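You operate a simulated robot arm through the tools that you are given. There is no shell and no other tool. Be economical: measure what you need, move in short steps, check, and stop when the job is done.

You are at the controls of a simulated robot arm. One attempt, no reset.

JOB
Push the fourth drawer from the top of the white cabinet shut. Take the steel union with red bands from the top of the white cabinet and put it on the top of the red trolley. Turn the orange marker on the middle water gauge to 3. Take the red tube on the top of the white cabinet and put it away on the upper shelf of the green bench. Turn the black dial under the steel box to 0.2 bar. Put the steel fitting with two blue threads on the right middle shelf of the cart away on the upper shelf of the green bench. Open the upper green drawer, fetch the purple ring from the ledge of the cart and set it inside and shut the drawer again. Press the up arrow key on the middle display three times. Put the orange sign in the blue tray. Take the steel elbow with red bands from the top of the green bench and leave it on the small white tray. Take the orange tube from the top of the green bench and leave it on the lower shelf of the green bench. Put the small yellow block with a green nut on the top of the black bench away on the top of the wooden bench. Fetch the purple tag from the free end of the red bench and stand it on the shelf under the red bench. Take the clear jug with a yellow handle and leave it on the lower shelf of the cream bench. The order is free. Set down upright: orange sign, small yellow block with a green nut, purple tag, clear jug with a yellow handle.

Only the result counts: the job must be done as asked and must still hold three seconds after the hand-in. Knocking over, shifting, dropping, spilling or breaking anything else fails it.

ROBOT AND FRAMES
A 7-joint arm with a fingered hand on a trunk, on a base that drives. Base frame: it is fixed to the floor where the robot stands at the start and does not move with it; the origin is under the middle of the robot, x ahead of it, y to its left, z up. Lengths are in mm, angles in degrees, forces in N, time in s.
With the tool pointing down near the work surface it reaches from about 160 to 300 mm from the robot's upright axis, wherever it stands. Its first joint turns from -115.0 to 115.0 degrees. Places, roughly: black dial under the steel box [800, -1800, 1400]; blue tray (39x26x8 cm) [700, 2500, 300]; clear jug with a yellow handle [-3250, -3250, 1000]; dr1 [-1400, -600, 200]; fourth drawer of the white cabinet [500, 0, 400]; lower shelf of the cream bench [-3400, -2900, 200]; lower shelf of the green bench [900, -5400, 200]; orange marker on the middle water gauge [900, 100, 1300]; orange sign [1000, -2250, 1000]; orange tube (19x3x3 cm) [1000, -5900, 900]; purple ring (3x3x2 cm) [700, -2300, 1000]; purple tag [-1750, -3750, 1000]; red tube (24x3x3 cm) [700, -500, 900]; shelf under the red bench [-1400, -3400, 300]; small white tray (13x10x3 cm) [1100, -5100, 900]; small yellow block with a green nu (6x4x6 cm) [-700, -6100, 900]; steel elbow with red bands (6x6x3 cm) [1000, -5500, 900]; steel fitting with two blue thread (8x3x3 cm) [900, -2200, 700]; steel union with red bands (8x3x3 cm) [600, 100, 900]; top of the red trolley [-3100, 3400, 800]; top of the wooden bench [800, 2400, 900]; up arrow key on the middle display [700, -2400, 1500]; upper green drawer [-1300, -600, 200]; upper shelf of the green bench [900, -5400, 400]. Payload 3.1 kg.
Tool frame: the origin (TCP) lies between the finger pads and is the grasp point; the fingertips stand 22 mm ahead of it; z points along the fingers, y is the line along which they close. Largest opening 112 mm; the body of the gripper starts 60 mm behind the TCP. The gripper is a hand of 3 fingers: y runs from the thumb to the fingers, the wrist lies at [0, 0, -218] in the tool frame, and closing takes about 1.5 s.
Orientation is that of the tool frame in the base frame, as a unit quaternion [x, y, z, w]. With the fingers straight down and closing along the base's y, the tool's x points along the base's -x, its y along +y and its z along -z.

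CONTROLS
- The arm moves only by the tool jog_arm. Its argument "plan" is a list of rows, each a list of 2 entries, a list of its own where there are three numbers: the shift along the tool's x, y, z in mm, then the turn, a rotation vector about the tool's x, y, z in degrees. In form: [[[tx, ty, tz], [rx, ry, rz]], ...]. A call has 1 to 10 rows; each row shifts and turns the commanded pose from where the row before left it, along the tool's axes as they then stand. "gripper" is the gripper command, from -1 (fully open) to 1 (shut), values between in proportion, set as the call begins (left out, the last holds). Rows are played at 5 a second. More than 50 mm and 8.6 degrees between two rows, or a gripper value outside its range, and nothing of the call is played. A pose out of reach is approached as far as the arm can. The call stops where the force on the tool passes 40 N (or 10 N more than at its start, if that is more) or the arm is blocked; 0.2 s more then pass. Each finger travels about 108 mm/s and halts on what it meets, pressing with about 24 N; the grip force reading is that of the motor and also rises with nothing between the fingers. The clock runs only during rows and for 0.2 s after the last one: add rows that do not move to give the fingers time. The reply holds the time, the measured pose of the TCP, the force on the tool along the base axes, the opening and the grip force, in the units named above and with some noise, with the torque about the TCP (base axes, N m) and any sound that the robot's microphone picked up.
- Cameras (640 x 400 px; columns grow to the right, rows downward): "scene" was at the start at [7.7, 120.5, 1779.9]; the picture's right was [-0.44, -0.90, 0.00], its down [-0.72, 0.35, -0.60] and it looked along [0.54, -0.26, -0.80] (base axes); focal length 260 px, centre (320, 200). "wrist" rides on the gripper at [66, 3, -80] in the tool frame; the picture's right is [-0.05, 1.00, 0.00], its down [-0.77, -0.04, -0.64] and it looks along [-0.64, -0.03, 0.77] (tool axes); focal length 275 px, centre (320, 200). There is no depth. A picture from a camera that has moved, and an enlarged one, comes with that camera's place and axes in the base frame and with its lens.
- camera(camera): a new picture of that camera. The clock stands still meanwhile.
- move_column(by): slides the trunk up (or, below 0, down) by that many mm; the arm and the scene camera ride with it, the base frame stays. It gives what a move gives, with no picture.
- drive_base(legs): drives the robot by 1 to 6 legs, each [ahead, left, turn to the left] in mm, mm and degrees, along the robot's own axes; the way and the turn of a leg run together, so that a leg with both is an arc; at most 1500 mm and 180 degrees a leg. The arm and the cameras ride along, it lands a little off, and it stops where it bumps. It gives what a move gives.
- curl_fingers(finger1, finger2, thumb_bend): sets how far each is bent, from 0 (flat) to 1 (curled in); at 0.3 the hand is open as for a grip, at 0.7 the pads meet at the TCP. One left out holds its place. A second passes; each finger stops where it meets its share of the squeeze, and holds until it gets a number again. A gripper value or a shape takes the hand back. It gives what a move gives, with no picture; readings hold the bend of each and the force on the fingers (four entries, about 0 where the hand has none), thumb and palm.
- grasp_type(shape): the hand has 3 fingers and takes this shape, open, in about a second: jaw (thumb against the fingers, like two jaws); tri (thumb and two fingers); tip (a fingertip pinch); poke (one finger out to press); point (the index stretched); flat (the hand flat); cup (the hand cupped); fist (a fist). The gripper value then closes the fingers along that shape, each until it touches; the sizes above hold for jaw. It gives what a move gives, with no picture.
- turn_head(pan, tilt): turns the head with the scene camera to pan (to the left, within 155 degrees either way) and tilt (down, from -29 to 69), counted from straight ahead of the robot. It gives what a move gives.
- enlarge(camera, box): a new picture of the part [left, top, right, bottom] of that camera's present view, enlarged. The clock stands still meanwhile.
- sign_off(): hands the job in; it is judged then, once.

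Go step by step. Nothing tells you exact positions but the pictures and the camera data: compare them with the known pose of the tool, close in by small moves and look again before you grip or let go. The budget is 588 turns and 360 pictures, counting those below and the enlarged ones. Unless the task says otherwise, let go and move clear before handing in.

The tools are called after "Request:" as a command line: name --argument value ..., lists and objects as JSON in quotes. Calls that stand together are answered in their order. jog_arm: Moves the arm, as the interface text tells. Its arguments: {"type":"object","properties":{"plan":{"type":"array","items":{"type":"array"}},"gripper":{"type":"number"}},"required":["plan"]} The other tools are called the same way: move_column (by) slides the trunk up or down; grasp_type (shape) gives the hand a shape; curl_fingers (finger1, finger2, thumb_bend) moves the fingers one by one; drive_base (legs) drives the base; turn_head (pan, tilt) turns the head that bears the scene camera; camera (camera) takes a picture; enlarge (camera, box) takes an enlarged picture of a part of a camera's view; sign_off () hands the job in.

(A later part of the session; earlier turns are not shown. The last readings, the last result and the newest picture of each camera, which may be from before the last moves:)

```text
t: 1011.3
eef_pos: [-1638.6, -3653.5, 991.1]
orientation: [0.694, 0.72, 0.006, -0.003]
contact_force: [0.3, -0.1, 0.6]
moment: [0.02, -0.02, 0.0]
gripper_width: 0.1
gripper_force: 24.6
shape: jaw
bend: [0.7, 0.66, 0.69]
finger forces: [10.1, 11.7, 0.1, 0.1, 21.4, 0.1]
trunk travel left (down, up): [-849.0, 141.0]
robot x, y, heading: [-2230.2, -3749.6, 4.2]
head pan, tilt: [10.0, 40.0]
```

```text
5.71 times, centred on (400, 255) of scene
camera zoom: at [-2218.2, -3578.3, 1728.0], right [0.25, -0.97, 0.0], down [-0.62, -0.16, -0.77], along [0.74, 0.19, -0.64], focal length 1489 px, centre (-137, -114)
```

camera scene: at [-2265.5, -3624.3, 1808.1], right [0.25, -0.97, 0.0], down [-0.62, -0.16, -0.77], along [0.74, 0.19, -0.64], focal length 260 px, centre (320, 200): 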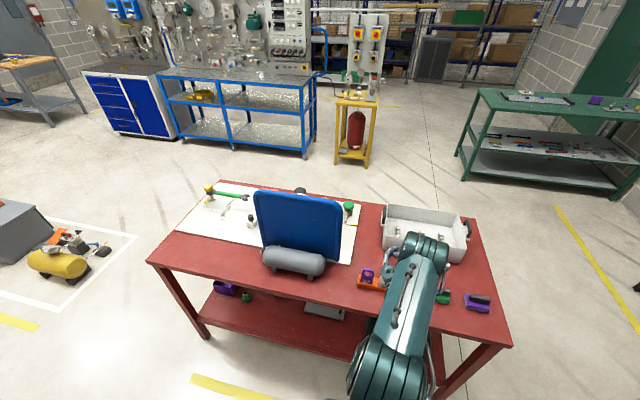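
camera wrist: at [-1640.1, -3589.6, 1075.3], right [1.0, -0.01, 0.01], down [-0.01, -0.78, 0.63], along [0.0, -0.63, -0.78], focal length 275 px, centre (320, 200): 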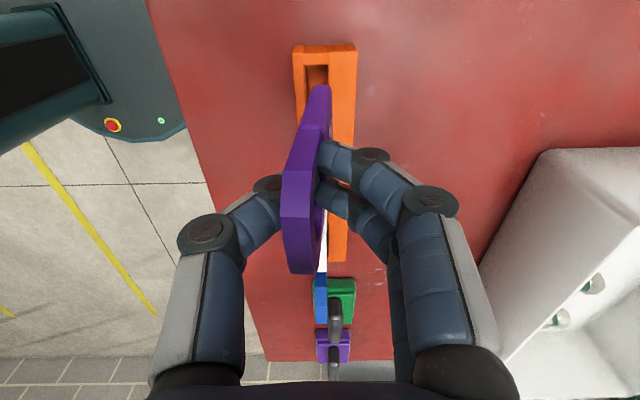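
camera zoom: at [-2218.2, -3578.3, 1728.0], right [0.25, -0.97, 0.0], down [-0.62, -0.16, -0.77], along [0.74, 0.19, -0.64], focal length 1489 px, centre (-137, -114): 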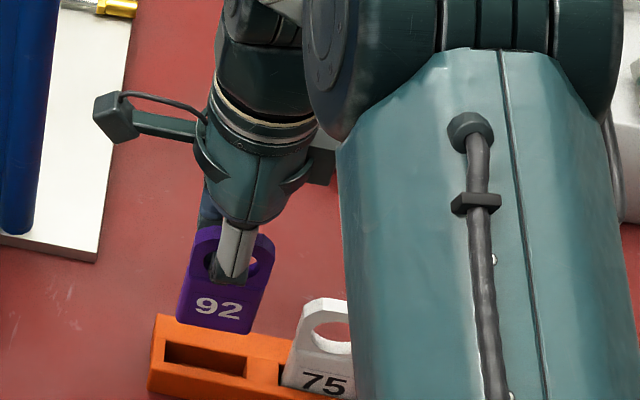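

The tag is out and held. I back away, lower the trunk and look at the shelf under the bench.

Request:
move_column --by 60

Request:
drive_base --legs '[[-330, 0, -4.3]]'

Request:
move_column --by -400

Request:
move_column --by -180

Request:
turn_head --pan 0 --tilt 30

Request:
camera --camera "scene"

```text
t: 1012.3
eef_pos: [-1640.2, -3654.0, 1052.0]
orientation: [0.696, 0.718, 0.005, -0.002]
contact_force: [-0.7, 0.4, 0.0]
moment: [-0.02, -0.01, 0.0]
gripper_width: 0.4
gripper_force: 24.3
shape: jaw
bend: [0.7, 0.66, 0.69]
finger forces: [10.2, 11.7, 0.0, 0.1, 21.4, 0.0]
trunk travel left (down, up): [-909.0, 81.0]
robot x, y, heading: [-2229.2, -3747.0, 3.9]
head pan, tilt: [10.0, 40.0]
```

```text
t: 1014.4
eef_pos: [-1962.2, -3706.0, 1051.5]
orientation: [0.719, 0.695, 0.006, -0.001]
contact_force: [0.1, 0.3, -0.2]
moment: [-0.02, 0.01, -0.02]
gripper_width: 0.0
gripper_force: 24.3
shape: jaw
bend: [0.7, 0.66, 0.69]
finger forces: [10.2, 11.8, 0.0, 0.0, 21.4, 0.0]
trunk travel left (down, up): [-909.0, 81.0]
robot x, y, heading: [-2559.1, -3761.1, 0.7]
head pan, tilt: [10.0, 40.0]
```

```text
t: 1018.3
eef_pos: [-1963.1, -3708.4, 652.8]
orientation: [0.719, 0.695, 0.005, -0.001]
contact_force: [-0.1, -0.6, -0.7]
moment: [0.0, -0.04, -0.04]
gripper_width: 0.0
gripper_force: 24.0
shape: jaw
bend: [0.7, 0.66, 0.69]
finger forces: [10.2, 11.7, 0.1, 0.0, 21.5, 0.0]
trunk travel left (down, up): [-509.0, 481.0]
robot x, y, heading: [-2558.6, -3759.4, 0.3]
head pan, tilt: [10.0, 40.0]
```

```text
t: 1020.3
eef_pos: [-1962.9, -3707.2, 471.5]
orientation: [0.719, 0.695, 0.006, -0.002]
contact_force: [0.2, -1.4, -0.2]
moment: [0.01, -0.01, 0.01]
gripper_width: 0.3
gripper_force: 24.3
shape: jaw
bend: [0.7, 0.66, 0.69]
finger forces: [10.2, 11.7, 0.0, 0.1, 21.4, 0.0]
trunk travel left (down, up): [-329.0, 661.0]
robot x, y, heading: [-2560.6, -3762.5, 0.7]
head pan, tilt: [10.0, 40.0]
```

```text
t: 1021.0
eef_pos: [-1962.7, -3707.1, 472.6]
orientation: [0.719, 0.695, 0.005, -0.002]
contact_force: [0.5, -0.2, -0.8]
moment: [0.02, 0.0, -0.04]
gripper_width: 0.0
gripper_force: 23.8
shape: jaw
bend: [0.7, 0.66, 0.69]
finger forces: [10.2, 11.7, 0.0, 0.0, 21.4, 0.0]
trunk travel left (down, up): [-329.0, 661.0]
robot x, y, heading: [-2556.6, -3760.0, 0.6]
head pan, tilt: [0.0, 30.0]
```

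```text
86 pictures are left
camera scene: at [-2528.2, -3607.7, 1223.3], right [0.01, -1.0, 0.0], down [-0.5, 0.0, -0.87], along [0.87, 0.01, -0.5], focal length 260 px, centre (320, 200)
```

scene: 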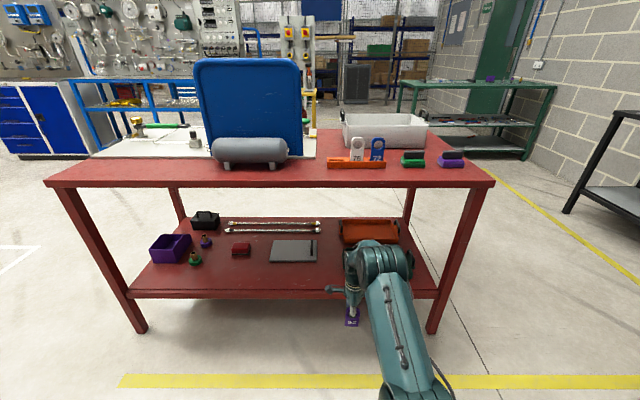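

There is free room on the shelf near (-1595,-3640). I lower to 400 mm and drive in under the bench top.

Request:
move_column --by -75

Request:
drive_base --legs '[[0, 67, -0.6], [330, 0, 0]]'

Request:
camera --camera "wrist"

Request:
camera --camera "scene"

```text
t: 1022.1
eef_pos: [-1963.2, -3706.7, 396.9]
orientation: [0.719, 0.695, 0.006, -0.002]
contact_force: [0.2, -0.1, -1.2]
moment: [0.03, -0.01, 0.0]
gripper_width: 0.0
gripper_force: 24.1
shape: jaw
bend: [0.7, 0.66, 0.69]
finger forces: [10.4, 11.6, 0.0, 0.0, 21.4, 0.0]
trunk travel left (down, up): [-254.0, 736.0]
robot x, y, heading: [-2558.6, -3761.4, 0.6]
head pan, tilt: [0.0, 30.0]
```

```text
t: 1024.9
eef_pos: [-1634.1, -3645.3, 395.1]
orientation: [0.721, 0.692, 0.006, -0.002]
contact_force: [0.9, -0.1, 0.1]
moment: [-0.04, -0.03, 0.01]
gripper_width: 0.0
gripper_force: 24.4
shape: jaw
bend: [0.7, 0.66, 0.69]
finger forces: [10.2, 11.7, 0.0, 0.0, 21.4, 0.0]
trunk travel left (down, up): [-254.0, 736.0]
robot x, y, heading: [-2232.2, -3696.9, -0.0]
head pan, tilt: [0.0, 30.0]
```

```text
85 pictures are left
camera wrist: at [-1629.5, -3580.5, 479.9], right [1.0, -0.09, 0.01], down [-0.07, -0.78, 0.63], along [-0.05, -0.63, -0.78], focal length 275 px, centre (320, 200)
```

wrist: 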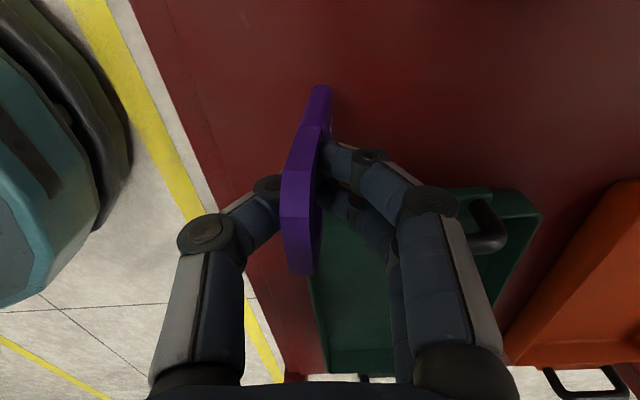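

```text
84 pictures are left
camera scene: at [-2198.3, -3540.9, 1148.3], right [0.0, -1.0, 0.0], down [-0.5, 0.0, -0.87], along [0.87, 0.0, -0.5], focal length 260 px, centre (320, 200)
```

scene: 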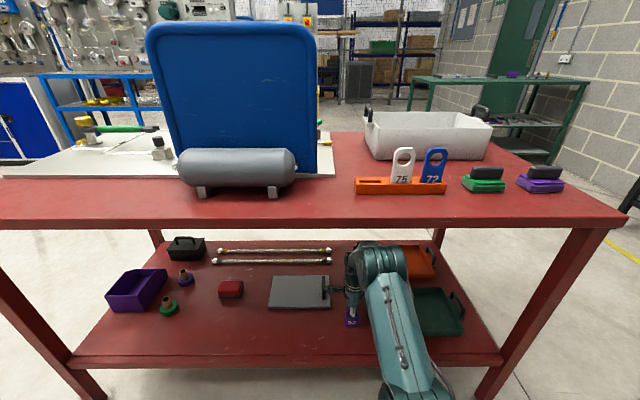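

The spot is clear, ~110 mm inside the edge. I level the tag by 6° and lower gently.

Request:
jog_arm --plan '[[[0, 0, 0], [6, 0, 0]]]'

Request:
move_column --by -70

Request:
camera --camera "wrist"

Request:
enlarge --camera "scene" --box '[300, 270, 396, 370]'

```text
t: 1025.3
eef_pos: [-1633.9, -3645.1, 396.8]
orientation: [0.72, 0.692, -0.031, -0.039]
contact_force: [0.3, -0.1, 0.2]
moment: [-0.02, -0.02, -0.01]
gripper_width: 0.0
gripper_force: 23.9
shape: jaw
bend: [0.7, 0.67, 0.68]
finger forces: [9.5, 13.3, 0.0, 0.0, 22.4, 0.0]
trunk travel left (down, up): [-254.0, 736.0]
robot x, y, heading: [-2227.5, -3694.9, 0.1]
head pan, tilt: [0.0, 30.0]
```

```text
t: 1025.9
eef_pos: [-1630.4, -3645.3, 369.0]
orientation: [0.72, 0.692, -0.025, -0.034]
contact_force: [-0.3, -0.3, 22.5]
moment: [0.0, 0.33, -0.04]
gripper_width: 0.2
gripper_force: 24.1
shape: jaw
bend: [0.71, 0.7, 0.69]
finger forces: [13.4, 17.4, 0.0, 0.0, 43.7, 0.0]
trunk travel left (down, up): [-221.0, 769.0]
robot x, y, heading: [-2232.9, -3691.9, -0.0]
head pan, tilt: [0.0, 30.0]
stopped: the force on the tool passed its limit at 59 N (the readings are from after the stop); the commanded pose is now the measured one
```

```text
83 pictures are left
camera wrist: at [-1618.1, -3581.8, 452.7], right [0.99, -0.09, -0.08], down [-0.01, -0.78, 0.63], along [-0.12, -0.62, -0.77], focal length 275 px, centre (320, 200)
```

wrist: 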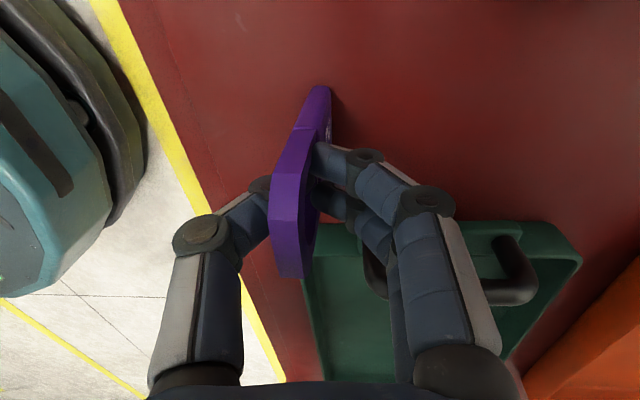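

```text
4.00 times, centred on (348, 320) of scene
camera zoom: at [-2200.8, -3541.3, 1114.6], right [0.0, -1.0, 0.0], down [-0.5, 0.0, -0.87], along [0.87, 0.0, -0.5], focal length 1042 px, centre (208, -280)
```

zoom: 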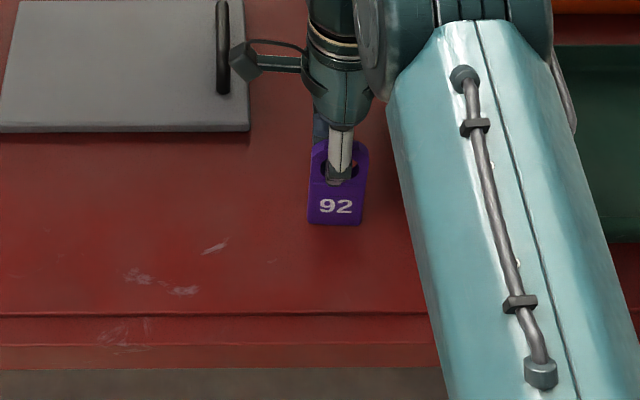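

Contact came early (shelf at ~z 330). I lift 5 mm, level 5° more, and check.

Request:
move_column --by 8

Request:
jog_arm --plan '[[[0, 0, 0], [5, 0, 0]], [[0, 0, 0], [0, 0, 0]]]'

Request:
camera --camera "wrist"

```text
t: 1026.5
eef_pos: [-1630.7, -3645.6, 373.6]
orientation: [0.72, 0.692, -0.027, -0.037]
contact_force: [0.4, -0.4, 0.1]
moment: [-0.04, 0.0, 0.03]
gripper_width: 0.0
gripper_force: 24.0
shape: jaw
bend: [0.71, 0.69, 0.68]
finger forces: [9.0, 15.7, 0.0, 0.0, 24.8, 0.1]
trunk travel left (down, up): [-229.0, 761.0]
robot x, y, heading: [-2227.2, -3694.1, -0.2]
head pan, tilt: [0.0, 30.0]
```

```text
t: 1027.1
eef_pos: [-1629.8, -3644.4, 375.0]
orientation: [0.718, 0.691, -0.058, -0.068]
contact_force: [-0.1, -0.4, 0.4]
moment: [0.04, -0.01, 0.01]
gripper_width: 0.3
gripper_force: 24.2
shape: jaw
bend: [0.71, 0.69, 0.68]
finger forces: [8.9, 14.8, 0.1, 0.0, 24.1, 0.0]
trunk travel left (down, up): [-229.0, 761.0]
robot x, y, heading: [-2232.6, -3692.3, 0.3]
head pan, tilt: [0.0, 30.0]
```

```text
81 pictures are left
camera wrist: at [-1610.8, -3581.9, 455.8], right [0.98, -0.08, -0.18], down [0.04, -0.78, 0.62], along [-0.19, -0.62, -0.76], focal length 275 px, centre (320, 200)
```

wrist: 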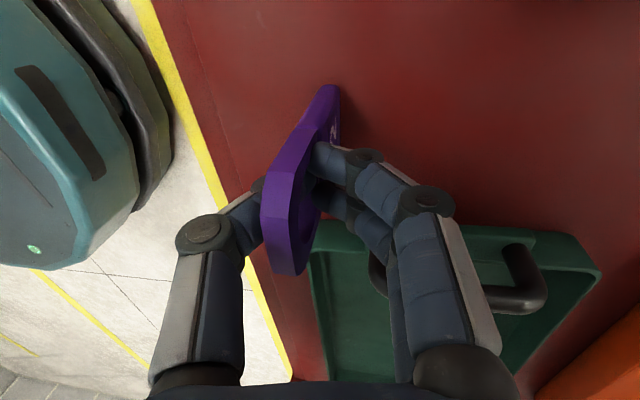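

I enlarge the wrist view to judge the tag's lean.

Request:
enlarge --camera "wrist" --box '[220, 70, 380, 290]'

Request:
enlarge --camera "scene" --box '[320, 270, 384, 330]'

```text
1.82 times, centred on (300, 180) of wrist
camera zoom: at [-1610.8, -3581.9, 455.8], right [0.98, -0.08, -0.18], down [0.04, -0.78, 0.62], along [-0.19, -0.62, -0.76], focal length 500 px, centre (356, 236)
```

zoom: 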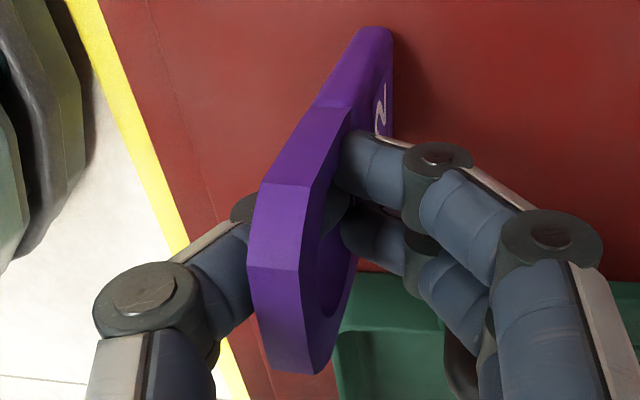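

```text
6.67 times, centred on (352, 300) of scene
camera zoom: at [-2198.0, -3540.9, 1122.5], right [0.0, -1.0, 0.0], down [-0.5, 0.0, -0.87], along [0.87, 0.0, -0.5], focal length 1737 px, centre (107, -467)
```

zoom: 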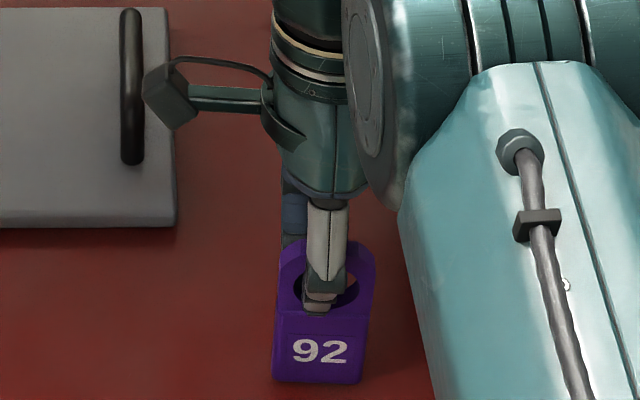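

Lean is about 4° toward me; I correct 4° more, then lower to light contact.

Request:
jog_arm --plan '[[[0, 0, 0], [4, 0, 0]], [[0, 0, 0], [0, 0, 0]]]'

Request:
move_column --by -4

Request:
enlarge --camera "wrist" --box '[220, 70, 380, 290]'

```text
t: 1027.7
eef_pos: [-1631.1, -3645.9, 374.8]
orientation: [0.715, 0.688, -0.082, -0.092]
contact_force: [-0.1, -0.8, -0.3]
moment: [0.01, 0.03, -0.05]
gripper_width: 0.0
gripper_force: 23.1
shape: jaw
bend: [0.71, 0.69, 0.68]
finger forces: [8.8, 14.4, 0.1, 0.0, 23.8, 0.0]
trunk travel left (down, up): [-229.0, 761.0]
robot x, y, heading: [-2228.4, -3695.4, -0.0]
head pan, tilt: [0.0, 30.0]
```

```text
t: 1028.2
eef_pos: [-1629.6, -3646.9, 370.7]
orientation: [0.715, 0.689, -0.081, -0.092]
contact_force: [-0.4, 0.3, -0.2]
moment: [0.03, -0.04, -0.05]
gripper_width: 0.0
gripper_force: 23.6
shape: jaw
bend: [0.71, 0.69, 0.68]
finger forces: [8.8, 14.4, 0.0, 0.0, 23.8, 0.0]
trunk travel left (down, up): [-225.0, 765.0]
robot x, y, heading: [-2224.4, -3693.3, -0.0]
head pan, tilt: [0.0, 30.0]
```

```text
1.82 times, centred on (300, 180) of wrist
camera zoom: at [-1605.8, -3582.4, 450.9], right [0.97, -0.08, -0.24], down [0.09, -0.78, 0.62], along [-0.24, -0.62, -0.75], focal length 500 px, centre (356, 236)
```

zoom: 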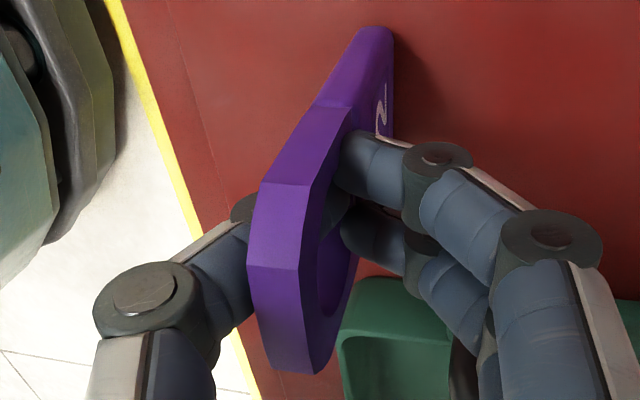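

Lowering by small steps to feel the shelf.

Request:
move_column --by -3

Request:
move_column --by -3

```text
t: 1028.7
eef_pos: [-1629.7, -3644.8, 369.5]
orientation: [0.715, 0.688, -0.081, -0.092]
contact_force: [-1.3, -1.0, 11.9]
moment: [-0.03, 0.17, 0.02]
gripper_width: 0.0
gripper_force: 24.6
shape: jaw
bend: [0.71, 0.69, 0.68]
finger forces: [8.9, 16.0, 0.1, 0.0, 26.6, 0.1]
trunk travel left (down, up): [-222.0, 768.0]
robot x, y, heading: [-2225.9, -3696.7, 0.0]
head pan, tilt: [0.0, 30.0]
```

```text
t: 1029.3
eef_pos: [-1631.1, -3646.0, 368.7]
orientation: [0.715, 0.688, -0.079, -0.092]
contact_force: [-2.1, -0.2, 28.9]
moment: [-0.02, 0.34, 0.07]
gripper_width: 0.1
gripper_force: 23.8
shape: jaw
bend: [0.71, 0.71, 0.68]
finger forces: [9.2, 19.8, 0.1, 0.0, 37.6, 0.1]
trunk travel left (down, up): [-219.0, 771.0]
robot x, y, heading: [-2231.7, -3694.3, -0.0]
head pan, tilt: [0.0, 30.0]
```

Firm contact. I relieve the press and open only slightly so the tag can settle between the pads.

Request:
move_column --by 4

Request:
jog_arm --plan '[[[0, 0, 0], [0, 0, 0]], [[0, 0, 0], [0, 0, 0]], [[0, 0, 0], [0, 0, 0]]]' --gripper 0.8

Request:
enlarge --camera "wrist" --box '[220, 70, 380, 290]'

Request:
enlarge --camera "scene" --box '[320, 270, 384, 330]'

```text
t: 1029.8
eef_pos: [-1631.0, -3646.8, 368.9]
orientation: [0.715, 0.688, -0.08, -0.093]
contact_force: [0.5, 0.0, 5.0]
moment: [0.04, -0.01, 0.01]
gripper_width: 0.2
gripper_force: 24.1
shape: jaw
bend: [0.71, 0.71, 0.68]
finger forces: [10.1, 16.6, 0.1, 0.1, 30.2, 0.1]
trunk travel left (down, up): [-223.0, 767.0]
robot x, y, heading: [-2229.1, -3693.4, -0.2]
head pan, tilt: [0.0, 30.0]
```

```text
t: 1030.6
eef_pos: [-1629.6, -3645.8, 368.5]
orientation: [0.715, 0.688, -0.08, -0.093]
contact_force: [0.5, -0.8, 0.1]
moment: [0.02, -0.01, -0.01]
gripper_width: 10.8
gripper_force: 0.1
shape: jaw
bend: [0.72, 0.72, 0.7]
finger forces: [0.0, 0.0, 0.0, 0.0, 0.1, 0.0]
trunk travel left (down, up): [-223.0, 767.0]
robot x, y, heading: [-2229.3, -3692.2, 0.1]
head pan, tilt: [0.0, 30.0]
```

```text
1.82 times, centred on (300, 180) of wrist
camera zoom: at [-1605.9, -3582.4, 448.6], right [0.97, -0.08, -0.24], down [0.09, -0.78, 0.62], along [-0.24, -0.62, -0.75], focal length 500 px, centre (356, 236)
```

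zoom: 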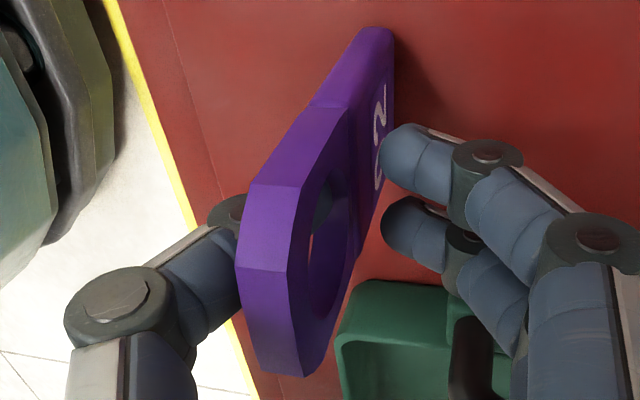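

```text
6.67 times, centred on (352, 300) of scene
camera zoom: at [-2198.0, -3541.0, 1116.4], right [0.0, -1.0, 0.0], down [-0.5, 0.0, -0.87], along [0.87, 0.0, -0.5], focal length 1737 px, centre (107, -467)
```

zoom: 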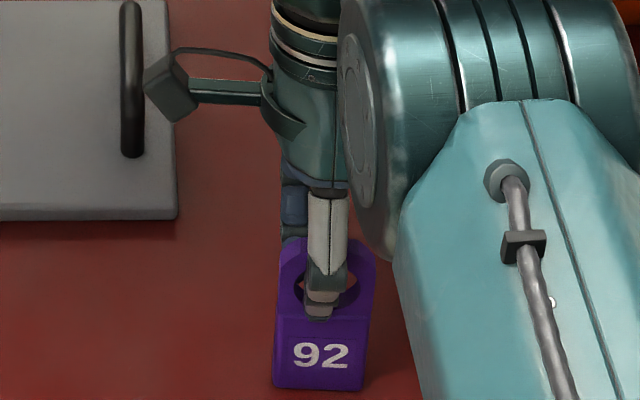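

No contact force: it stands by itself. I open a bit more and check.

Request:
jog_arm --plan '[[[0, 0, 0], [0, 0, 0]], [[0, 0, 0], [0, 0, 0]], [[0, 0, 0], [0, 0, 0]]]' --gripper 0.4

Request:
enlarge --camera "wrist" --box '[220, 70, 380, 290]'

```text
t: 1031.4
eef_pos: [-1630.4, -3646.5, 368.4]
orientation: [0.715, 0.688, -0.081, -0.092]
contact_force: [0.0, 0.4, 0.6]
moment: [-0.01, 0.01, -0.04]
gripper_width: 33.4
gripper_force: 0.1
shape: jaw
bend: [0.73, 0.73, 0.7]
finger forces: [0.1, 0.0, 0.1, 0.1, 0.0, 0.0]
trunk travel left (down, up): [-223.0, 767.0]
robot x, y, heading: [-2230.0, -3693.8, 0.1]
head pan, tilt: [0.0, 30.0]
```

```text
1.82 times, centred on (300, 180) of wrist
camera zoom: at [-1605.8, -3582.3, 448.9], right [0.97, -0.08, -0.24], down [0.09, -0.78, 0.62], along [-0.24, -0.62, -0.75], focal length 500 px, centre (356, 236)
```

zoom: 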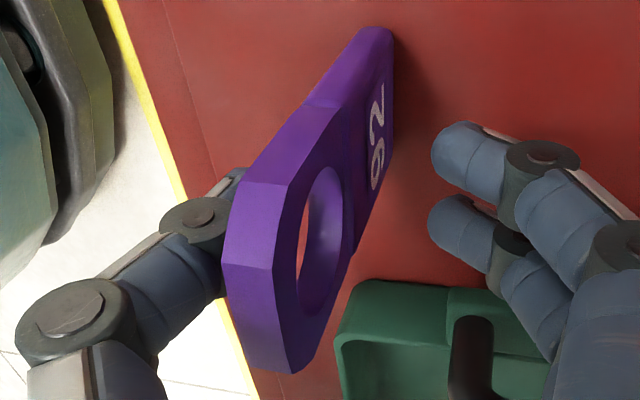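

I open a touch more to see whether the tag follows the thumb.

Request:
jog_arm --plan '[[[0, 0, 0], [0, 0, 0]], [[0, 0, 0], [0, 0, 0]]]' --gripper 0.3

Request:
enlarge --camera "wrist" --box '[220, 70, 380, 290]'

```text
t: 1032.0
eef_pos: [-1629.0, -3645.5, 367.7]
orientation: [0.715, 0.688, -0.081, -0.093]
contact_force: [0.3, -0.2, 0.1]
moment: [0.0, -0.03, -0.01]
gripper_width: 39.0
gripper_force: 0.0
shape: jaw
bend: [0.73, 0.73, 0.7]
finger forces: [0.0, 0.0, 0.0, 0.0, 0.0, 0.0]
trunk travel left (down, up): [-223.0, 767.0]
robot x, y, heading: [-2229.0, -3694.4, 0.1]
head pan, tilt: [0.0, 30.0]
```

```text
1.82 times, centred on (300, 180) of wrist
camera zoom: at [-1605.8, -3582.4, 448.9], right [0.97, -0.08, -0.24], down [0.09, -0.78, 0.62], along [-0.24, -0.62, -0.75], focal length 500 px, centre (356, 236)
```

zoom: 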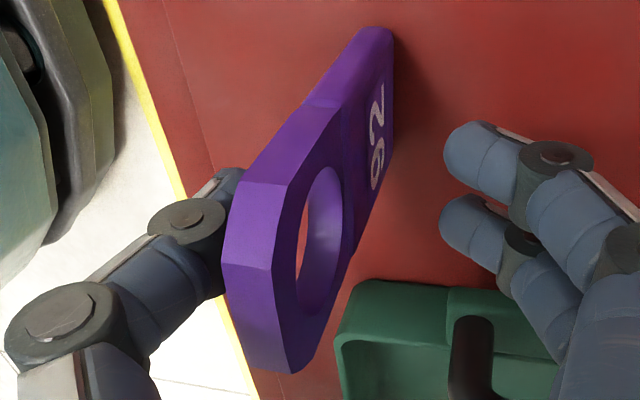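

The tag stands free. I rise straight up 90 mm and back out.

Request:
jog_arm --plan '[[[0, 0, 0], [0, 0, 0]], [[0, 0, 0], [0, 0, 0]]]' --gripper 0.1

Request:
move_column --by 45

Request:
camera --camera "wrist"

Request:
move_column --by 45

Request:
drive_base --legs '[[-350, 0, 0]]'

Request:
camera --camera "scene"

```text
t: 1032.6
eef_pos: [-1630.4, -3646.4, 369.5]
orientation: [0.715, 0.688, -0.08, -0.093]
contact_force: [0.7, -0.7, 0.3]
moment: [-0.01, -0.03, 0.03]
gripper_width: 50.1
gripper_force: 0.1
shape: jaw
bend: [0.73, 0.73, 0.7]
finger forces: [0.0, 0.0, 0.0, 0.1, 0.0, 0.0]
trunk travel left (down, up): [-223.0, 767.0]
robot x, y, heading: [-2226.5, -3695.0, -0.2]
head pan, tilt: [0.0, 30.0]
```

```text
t: 1033.5
eef_pos: [-1629.7, -3645.8, 413.2]
orientation: [0.715, 0.688, -0.082, -0.093]
contact_force: [0.2, -0.2, -0.8]
moment: [-0.02, 0.01, 0.0]
gripper_width: 49.8
gripper_force: 0.1
shape: jaw
bend: [0.73, 0.73, 0.7]
finger forces: [0.1, 0.0, 0.0, 0.0, 0.0, 0.0]
trunk travel left (down, up): [-268.0, 722.0]
robot x, y, heading: [-2227.7, -3695.2, -0.1]
head pan, tilt: [0.0, 30.0]
```

```text
73 pictures are left
camera wrist: at [-1605.8, -3582.3, 493.8], right [0.97, -0.08, -0.24], down [0.09, -0.78, 0.62], along [-0.24, -0.62, -0.75], focal length 275 px, centre (320, 200)
```

wrist: 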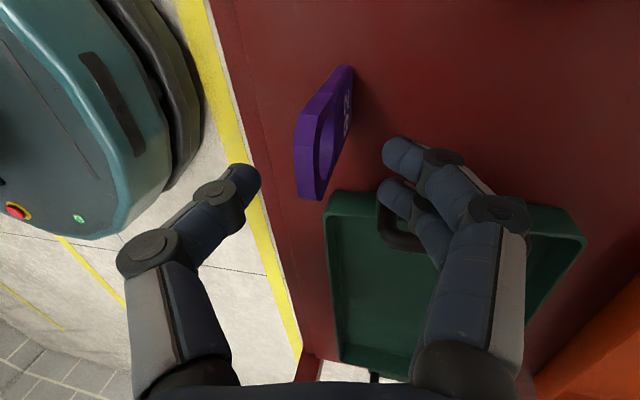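

```text
t: 1034.3
eef_pos: [-1631.8, -3645.1, 459.7]
orientation: [0.716, 0.687, -0.081, -0.093]
contact_force: [-0.1, 0.4, 0.4]
moment: [0.0, 0.01, 0.02]
gripper_width: 49.6
gripper_force: 0.1
shape: jaw
bend: [0.73, 0.73, 0.7]
finger forces: [0.0, 0.1, 0.0, 0.0, 0.0, 0.0]
trunk travel left (down, up): [-313.0, 677.0]
robot x, y, heading: [-2226.7, -3692.6, -0.0]
head pan, tilt: [0.0, 30.0]
```

```text
t: 1036.6
eef_pos: [-1979.7, -3642.7, 458.8]
orientation: [0.713, 0.691, -0.081, -0.093]
contact_force: [0.6, 0.5, -0.5]
moment: [0.02, 0.01, 0.0]
gripper_width: 50.0
gripper_force: 0.1
shape: jaw
bend: [0.73, 0.73, 0.7]
finger forces: [0.0, 0.1, 0.1, 0.1, 0.1, 0.1]
trunk travel left (down, up): [-313.0, 677.0]
robot x, y, heading: [-2579.1, -3693.3, 0.7]
head pan, tilt: [0.0, 30.0]
```

```text
72 pictures are left
camera scene: at [-2548.4, -3542.2, 1206.5], right [0.01, -1.0, 0.0], down [-0.5, 0.0, -0.87], along [0.87, 0.01, -0.5], focal length 260 px, centre (320, 200)
```

scene: 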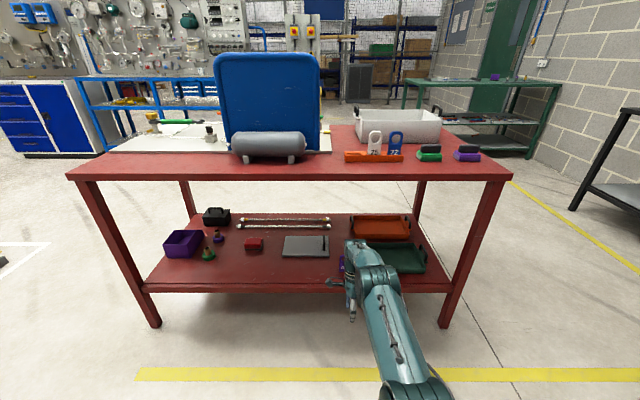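

I check the tag standing on the shelf.

Request:
drive_base --legs '[[0, -150, 0]]'

Request:
enlarge --camera "scene" --box '[240, 220, 336, 280]'

```text
t: 1038.0
eef_pos: [-1979.2, -3793.8, 459.9]
orientation: [0.713, 0.69, -0.081, -0.092]
contact_force: [0.6, -0.1, 0.3]
moment: [-0.04, 0.01, 0.01]
gripper_width: 49.7
gripper_force: 0.1
shape: jaw
bend: [0.73, 0.73, 0.7]
finger forces: [0.1, 0.0, 0.0, 0.0, 0.0, 0.1]
trunk travel left (down, up): [-313.0, 677.0]
robot x, y, heading: [-2577.3, -3850.4, 0.4]
head pan, tilt: [0.0, 30.0]
```

```text
6.67 times, centred on (288, 250) of scene
camera zoom: at [-2547.0, -3692.7, 1206.5], right [0.01, -1.0, 0.0], down [-0.5, 0.0, -0.87], along [0.87, 0.01, -0.5], focal length 1737 px, centre (533, -133)
```

zoom: 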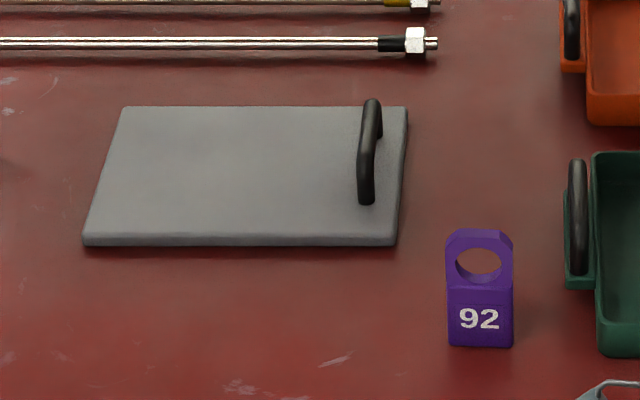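

The tag stands upright on the shelf. Last, the jug on the cream bench: I raise, turn round and look.

Request:
jog_arm --plan '[[[0, 0, 0], [-7, 0, 0]], [[0, 0, 0], [-7, 0, 0]]]' --gripper -1

Request:
move_column --by 400

Request:
move_column --by 250

Request:
drive_base --legs '[[0, 0, 180], [0, -550, 0]]'

Request:
turn_head --pan 0 --tilt 40

Request:
camera --camera "scene"

```text
t: 1038.6
eef_pos: [-1978.4, -3792.6, 458.6]
orientation: [0.719, 0.695, 0.006, -0.004]
contact_force: [-0.2, -0.1, 0.1]
moment: [0.0, -0.03, -0.02]
gripper_width: 112.1
gripper_force: 0.0
shape: jaw
bend: [0.3, 0.3, 0.3]
finger forces: [0.0, 0.1, 0.0, 0.0, 0.0, 0.1]
trunk travel left (down, up): [-313.0, 677.0]
robot x, y, heading: [-2572.8, -3844.3, 0.4]
head pan, tilt: [0.0, 30.0]
```

```text
t: 1042.4
eef_pos: [-1978.4, -3793.5, 859.9]
orientation: [0.719, 0.695, 0.003, -0.005]
contact_force: [0.9, -0.1, -0.1]
moment: [-0.02, -0.01, -0.01]
gripper_width: 111.9
gripper_force: 0.1
shape: jaw
bend: [0.3, 0.3, 0.3]
finger forces: [0.0, 0.1, 0.1, 0.1, 0.1, 0.0]
trunk travel left (down, up): [-713.0, 277.0]
robot x, y, heading: [-2577.4, -3844.9, 0.3]
head pan, tilt: [0.0, 30.0]
```

```text
t: 1045.0
eef_pos: [-1978.0, -3793.5, 1108.9]
orientation: [0.719, 0.694, 0.004, -0.005]
contact_force: [-0.3, 0.2, -0.7]
moment: [0.01, 0.0, -0.02]
gripper_width: 112.0
gripper_force: 0.0
shape: jaw
bend: [0.3, 0.3, 0.3]
finger forces: [0.1, 0.0, 0.0, 0.0, 0.1, 0.1]
trunk travel left (down, up): [-963.0, 27.0]
robot x, y, heading: [-2575.7, -3844.6, 0.4]
head pan, tilt: [0.0, 30.0]
```

```text
t: 1055.6
eef_pos: [-3190.2, -3356.7, 1108.2]
orientation: [-0.703, 0.712, -0.004, -0.004]
contact_force: [-0.3, 0.3, 0.6]
moment: [0.0, 0.0, 0.01]
gripper_width: 111.8
gripper_force: 0.0
shape: jaw
bend: [0.3, 0.3, 0.3]
finger forces: [0.1, 0.0, 0.0, 0.0, 0.1, 0.0]
trunk travel left (down, up): [-963.0, 27.0]
robot x, y, heading: [-2593.5, -3289.1, -178.5]
head pan, tilt: [0.0, 30.0]
```

```text
t: 1056.3
eef_pos: [-3192.4, -3356.1, 1108.7]
orientation: [-0.703, 0.711, -0.005, -0.004]
contact_force: [-0.2, 0.5, 0.6]
moment: [0.04, -0.02, 0.04]
gripper_width: 112.1
gripper_force: 0.1
shape: jaw
bend: [0.3, 0.3, 0.3]
finger forces: [0.0, 0.0, 0.0, 0.2, 0.1, 0.0]
trunk travel left (down, up): [-963.0, 27.0]
robot x, y, heading: [-2593.6, -3287.2, -178.6]
head pan, tilt: [0.0, 40.0]
```

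```text
70 pictures are left
camera scene: at [-2613.8, -3442.5, 1841.3], right [-0.03, 1.0, 0.0], down [0.64, 0.02, -0.77], along [-0.77, -0.02, -0.64], focal length 260 px, centre (320, 200)
```

scene: 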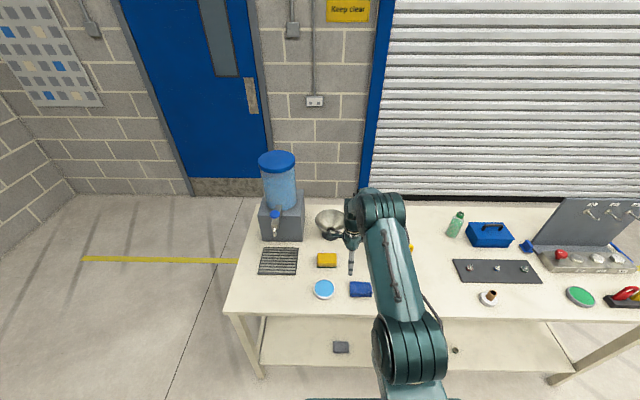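

The jug is hidden by the arm; I look from the wrist.

Request:
camera --camera "wrist"

Request:
turn_head --pan -25 --tilt 35

Request:
camera --camera "scene"

```text
69 pictures are left
camera wrist: at [-3196.1, -3421.5, 1191.6], right [-1.0, 0.06, 0.0], down [0.04, 0.78, 0.63], along [0.04, 0.63, -0.78], focal length 275 px, centre (320, 200)
```

wrist: 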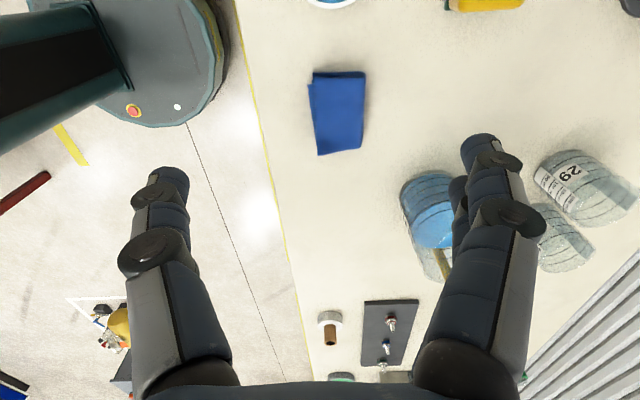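

```text
t: 1057.2
eef_pos: [-3192.5, -3356.3, 1108.0]
orientation: [-0.703, 0.711, -0.005, -0.004]
contact_force: [0.3, -1.0, 0.3]
moment: [0.01, 0.06, 0.01]
gripper_width: 112.0
gripper_force: 0.1
shape: jaw
bend: [0.3, 0.3, 0.3]
finger forces: [0.0, 0.0, 0.0, 0.1, 0.0, 0.0]
trunk travel left (down, up): [-963.0, 27.0]
robot x, y, heading: [-2597.6, -3288.1, -178.2]
head pan, tilt: [-25.0, 35.0]
```

```text
68 pictures are left
camera scene: at [-2609.7, -3405.9, 1848.7], right [0.4, 0.92, 0.0], down [0.53, -0.23, -0.82], along [-0.75, 0.32, -0.57], focal length 260 px, centre (320, 200)
```

scene: 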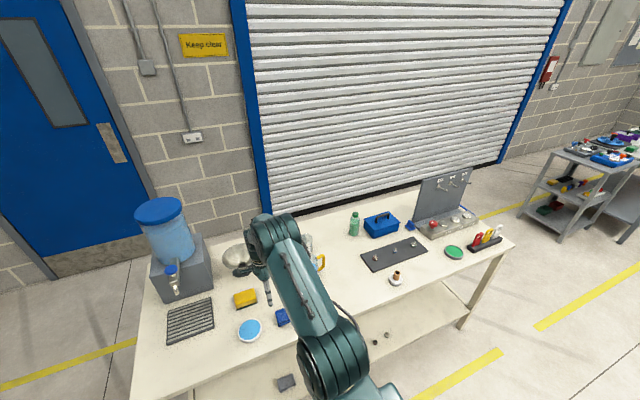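

The jug holds blue liquid, its handle to the right, at about (-3316,-3185). I move above it, keeping high.

Request:
drive_base --legs '[[0, -180, -1.8], [112, 0, 0]]'

Request:
camera --camera "wrist"

Request:
enlarge --camera "scene" --box '[200, 190, 360, 290]'

```text
t: 1059.5
eef_pos: [-3304.2, -3145.9, 1109.9]
orientation: [-0.689, 0.724, -0.005, -0.004]
contact_force: [0.0, 0.0, 0.2]
moment: [0.02, 0.01, -0.02]
gripper_width: 112.2
gripper_force: 0.0
shape: jaw
bend: [0.3, 0.3, 0.3]
finger forces: [0.0, 0.1, 0.0, 0.0, 0.1, 0.0]
trunk travel left (down, up): [-963.0, 27.0]
robot x, y, heading: [-2706.3, -3103.5, 179.4]
head pan, tilt: [-25.0, 35.0]
```

```text
67 pictures are left
camera wrist: at [-3312.1, -3212.7, 1192.0], right [-1.0, 0.1, 0.0], down [0.07, 0.78, 0.63], along [0.06, 0.62, -0.78], focal length 275 px, centre (320, 200)
```

wrist: 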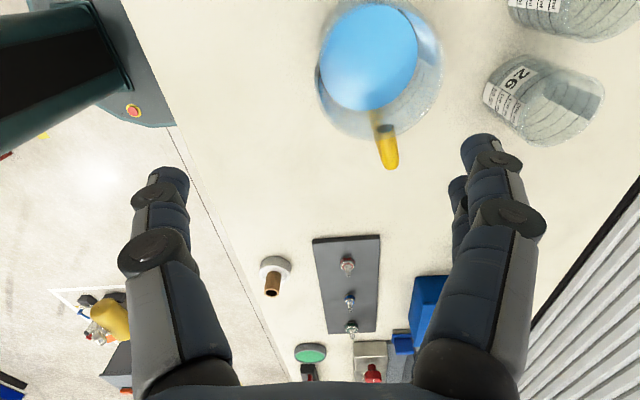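

```text
4.00 times, centred on (280, 240) of scene
camera zoom: at [-2725.2, -3219.0, 1848.8], right [0.43, 0.9, 0.0], down [0.52, -0.25, -0.82], along [-0.74, 0.35, -0.57], focal length 1042 px, centre (480, 40)
```

zoom: 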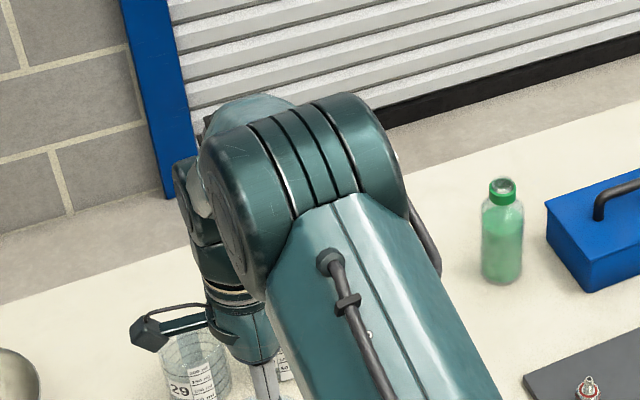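

Jug rim ≈85 mm wide, centre about (-3349,-3161). I move over it and lower a little to refine.

Request:
drive_base --legs '[[44, 14, 0]]'

Request:
camera --camera "wrist"

```text
t: 1060.4
eef_pos: [-3344.7, -3159.7, 1111.2]
orientation: [-0.689, 0.725, -0.004, -0.005]
contact_force: [0.6, 0.4, 0.1]
moment: [-0.02, -0.01, -0.01]
gripper_width: 112.0
gripper_force: 0.0
shape: jaw
bend: [0.3, 0.3, 0.3]
finger forces: [0.0, 0.1, 0.0, 0.1, 0.0, 0.0]
trunk travel left (down, up): [-963.0, 27.0]
robot x, y, heading: [-2751.0, -3114.4, 179.3]
head pan, tilt: [-25.0, 35.0]
```

```text
65 pictures are left
camera wrist: at [-3351.7, -3225.2, 1193.9], right [-1.0, 0.1, 0.0], down [0.08, 0.78, 0.63], along [0.06, 0.62, -0.78], focal length 275 px, centre (320, 200)
```

wrist: 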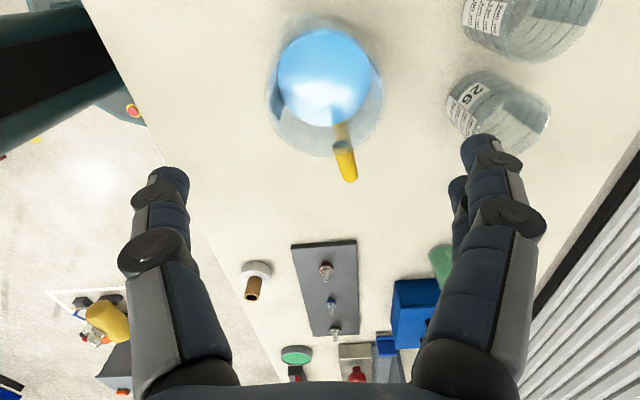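

Rim at z≈978, Ø≈88 mm, centre (-3349,-3158). I trim and descend to just above the rim.

Request:
jog_arm --plan '[[[-2, 4, 0], [0, 0, 0]]]'

Request:
move_column --by -100

Request:
camera --camera "wrist"

```text
t: 1060.8
eef_pos: [-3350.5, -3158.0, 1109.4]
orientation: [-0.689, 0.725, -0.004, -0.004]
contact_force: [-1.1, 0.2, -0.2]
moment: [-0.02, 0.03, 0.0]
gripper_width: 111.9
gripper_force: 0.0
shape: jaw
bend: [0.3, 0.3, 0.3]
finger forces: [0.0, 0.0, 0.1, 0.0, 0.1, 0.1]
trunk travel left (down, up): [-963.0, 27.0]
robot x, y, heading: [-2747.6, -3118.0, 179.2]
head pan, tilt: [-25.0, 35.0]
```

```text
t: 1062.1
eef_pos: [-3351.3, -3157.5, 1008.0]
orientation: [-0.689, 0.724, -0.005, -0.004]
contact_force: [-0.5, -0.4, 0.1]
moment: [-0.02, 0.02, 0.05]
gripper_width: 111.8
gripper_force: 0.0
shape: jaw
bend: [0.3, 0.3, 0.3]
finger forces: [0.0, 0.1, 0.0, 0.0, 0.1, 0.0]
trunk travel left (down, up): [-863.0, 127.0]
robot x, y, heading: [-2748.1, -3113.5, 179.4]
head pan, tilt: [-25.0, 35.0]
```

```text
64 pictures are left
camera wrist: at [-3359.4, -3224.2, 1091.4], right [-1.0, 0.1, 0.0], down [0.07, 0.78, 0.63], along [0.06, 0.62, -0.78], focal length 275 px, centre (320, 200)
```

wrist: 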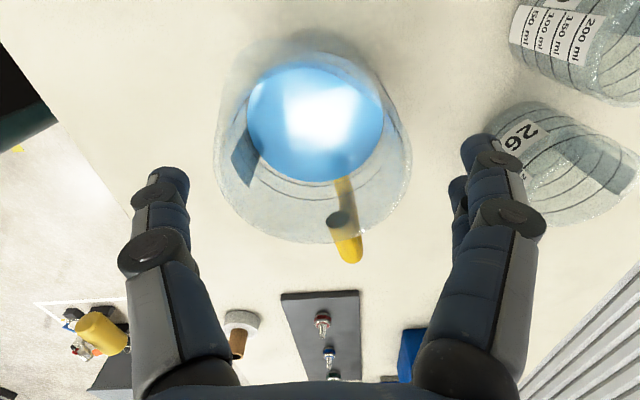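

Centred within 3 mm. I trim and lower the fingers around the jug.

Request:
jog_arm --plan '[[[-2, -3, 15], [0, 0, 0]], [[0, 0, 15], [0, 0, 0]], [[0, 0, 15], [0, 0, 0]]]'

Request:
camera --camera "wrist"

```text
t: 1062.9
eef_pos: [-3348.3, -3155.5, 962.9]
orientation: [-0.689, 0.725, -0.005, -0.004]
contact_force: [-0.5, -0.7, 2.3]
moment: [0.0, -0.02, -0.05]
gripper_width: 111.8
gripper_force: 0.0
shape: jaw
bend: [0.3, 0.3, 0.3]
finger forces: [0.0, 1.1, 0.1, 0.0, 1.1, 0.0]
trunk travel left (down, up): [-863.0, 127.0]
robot x, y, heading: [-2749.0, -3116.2, 179.5]
head pan, tilt: [-25.0, 35.0]
```

```text
63 pictures are left
camera wrist: at [-3354.9, -3222.2, 1045.9], right [-1.0, 0.1, 0.0], down [0.07, 0.78, 0.63], along [0.06, 0.62, -0.78], focal length 275 px, centre (320, 200)
```

wrist: 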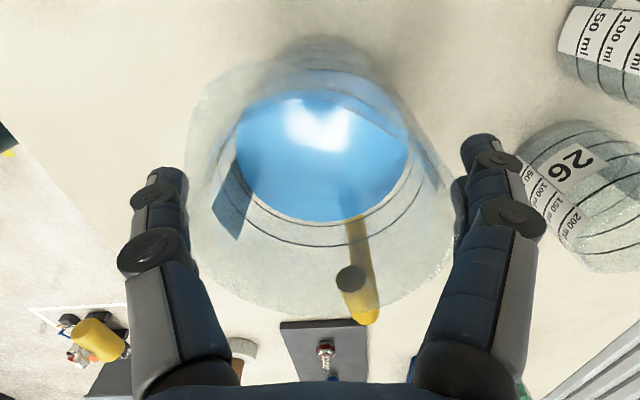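

The fingers just touch the flared rim on both sides evenly; the tips are 37 mm below it. I ease up 2 mm and close gently.

Request:
jog_arm --plan '[[[0, 0, -3], [0, 0, 0]], [[0, 0, 0], [0, 0, 0]]]'

Request:
jog_arm --plan '[[[0, 0, 0], [0, 0, 0]], [[0, 0, 0], [0, 0, 0]], [[0, 0, 0], [0, 0, 0]], [[0, 0, 0], [0, 0, 0]]]' --gripper 0.6

Request:
camera --camera "wrist"

```text
t: 1063.5
eef_pos: [-3346.0, -3155.8, 966.1]
orientation: [-0.689, 0.725, -0.005, -0.004]
contact_force: [0.1, 0.6, 0.9]
moment: [0.01, -0.01, 0.01]
gripper_width: 111.9
gripper_force: 0.1
shape: jaw
bend: [0.3, 0.3, 0.3]
finger forces: [0.0, 0.3, 0.0, 0.1, 0.0, 0.0]
trunk travel left (down, up): [-863.0, 127.0]
robot x, y, heading: [-2749.0, -3116.9, 179.5]
head pan, tilt: [-25.0, 35.0]
```

```text
t: 1064.5
eef_pos: [-3347.2, -3155.7, 966.2]
orientation: [-0.689, 0.725, -0.005, -0.004]
contact_force: [0.9, 0.3, 0.0]
moment: [-0.01, 0.02, 0.0]
gripper_width: 85.8
gripper_force: 24.1
shape: jaw
bend: [0.65, 0.58, 0.6]
finger forces: [10.7, 12.3, 0.0, 0.1, 21.7, 0.0]
trunk travel left (down, up): [-863.0, 127.0]
robot x, y, heading: [-2744.5, -3116.8, 179.5]
head pan, tilt: [-25.0, 35.0]
```

```text
62 pictures are left
camera wrist: at [-3354.4, -3222.1, 1049.3], right [-1.0, 0.1, 0.0], down [0.07, 0.78, 0.63], along [0.06, 0.62, -0.78], focal length 275 px, centre (320, 200)
```

wrist: 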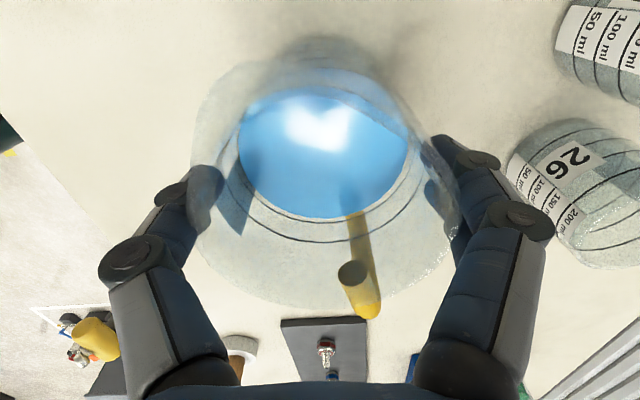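

Balanced grip of ~22 N. I lift slowly and check.

Request:
jog_arm --plan '[[[0, 0, -3], [0, 0, 0]], [[0, 0, -5], [0, 0, 0]], [[0, 0, -7], [0, 0, 0]], [[0, 0, -8], [0, 0, 0]], [[0, 0, -8], [0, 0, 0]]]'

Request:
camera --camera "wrist"

```text
t: 1065.7
eef_pos: [-3350.4, -3156.4, 997.1]
orientation: [-0.689, 0.725, -0.006, -0.003]
contact_force: [-0.4, 0.0, -4.8]
moment: [-0.13, -0.05, -0.02]
gripper_width: 85.7
gripper_force: 24.0
shape: jaw
bend: [0.66, 0.58, 0.59]
finger forces: [11.0, 12.5, 0.0, 0.0, 21.9, 0.0]
trunk travel left (down, up): [-863.0, 127.0]
robot x, y, heading: [-2747.2, -3116.3, 179.3]
head pan, tilt: [-25.0, 35.0]
```

```text
61 pictures are left
camera wrist: at [-3356.7, -3222.3, 1079.7], right [-1.0, 0.1, 0.0], down [0.07, 0.78, 0.63], along [0.06, 0.62, -0.78], focal length 275 px, centre (320, 200)
```

wrist: 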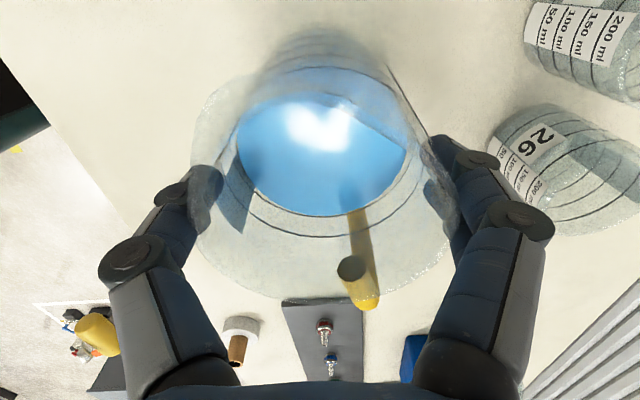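

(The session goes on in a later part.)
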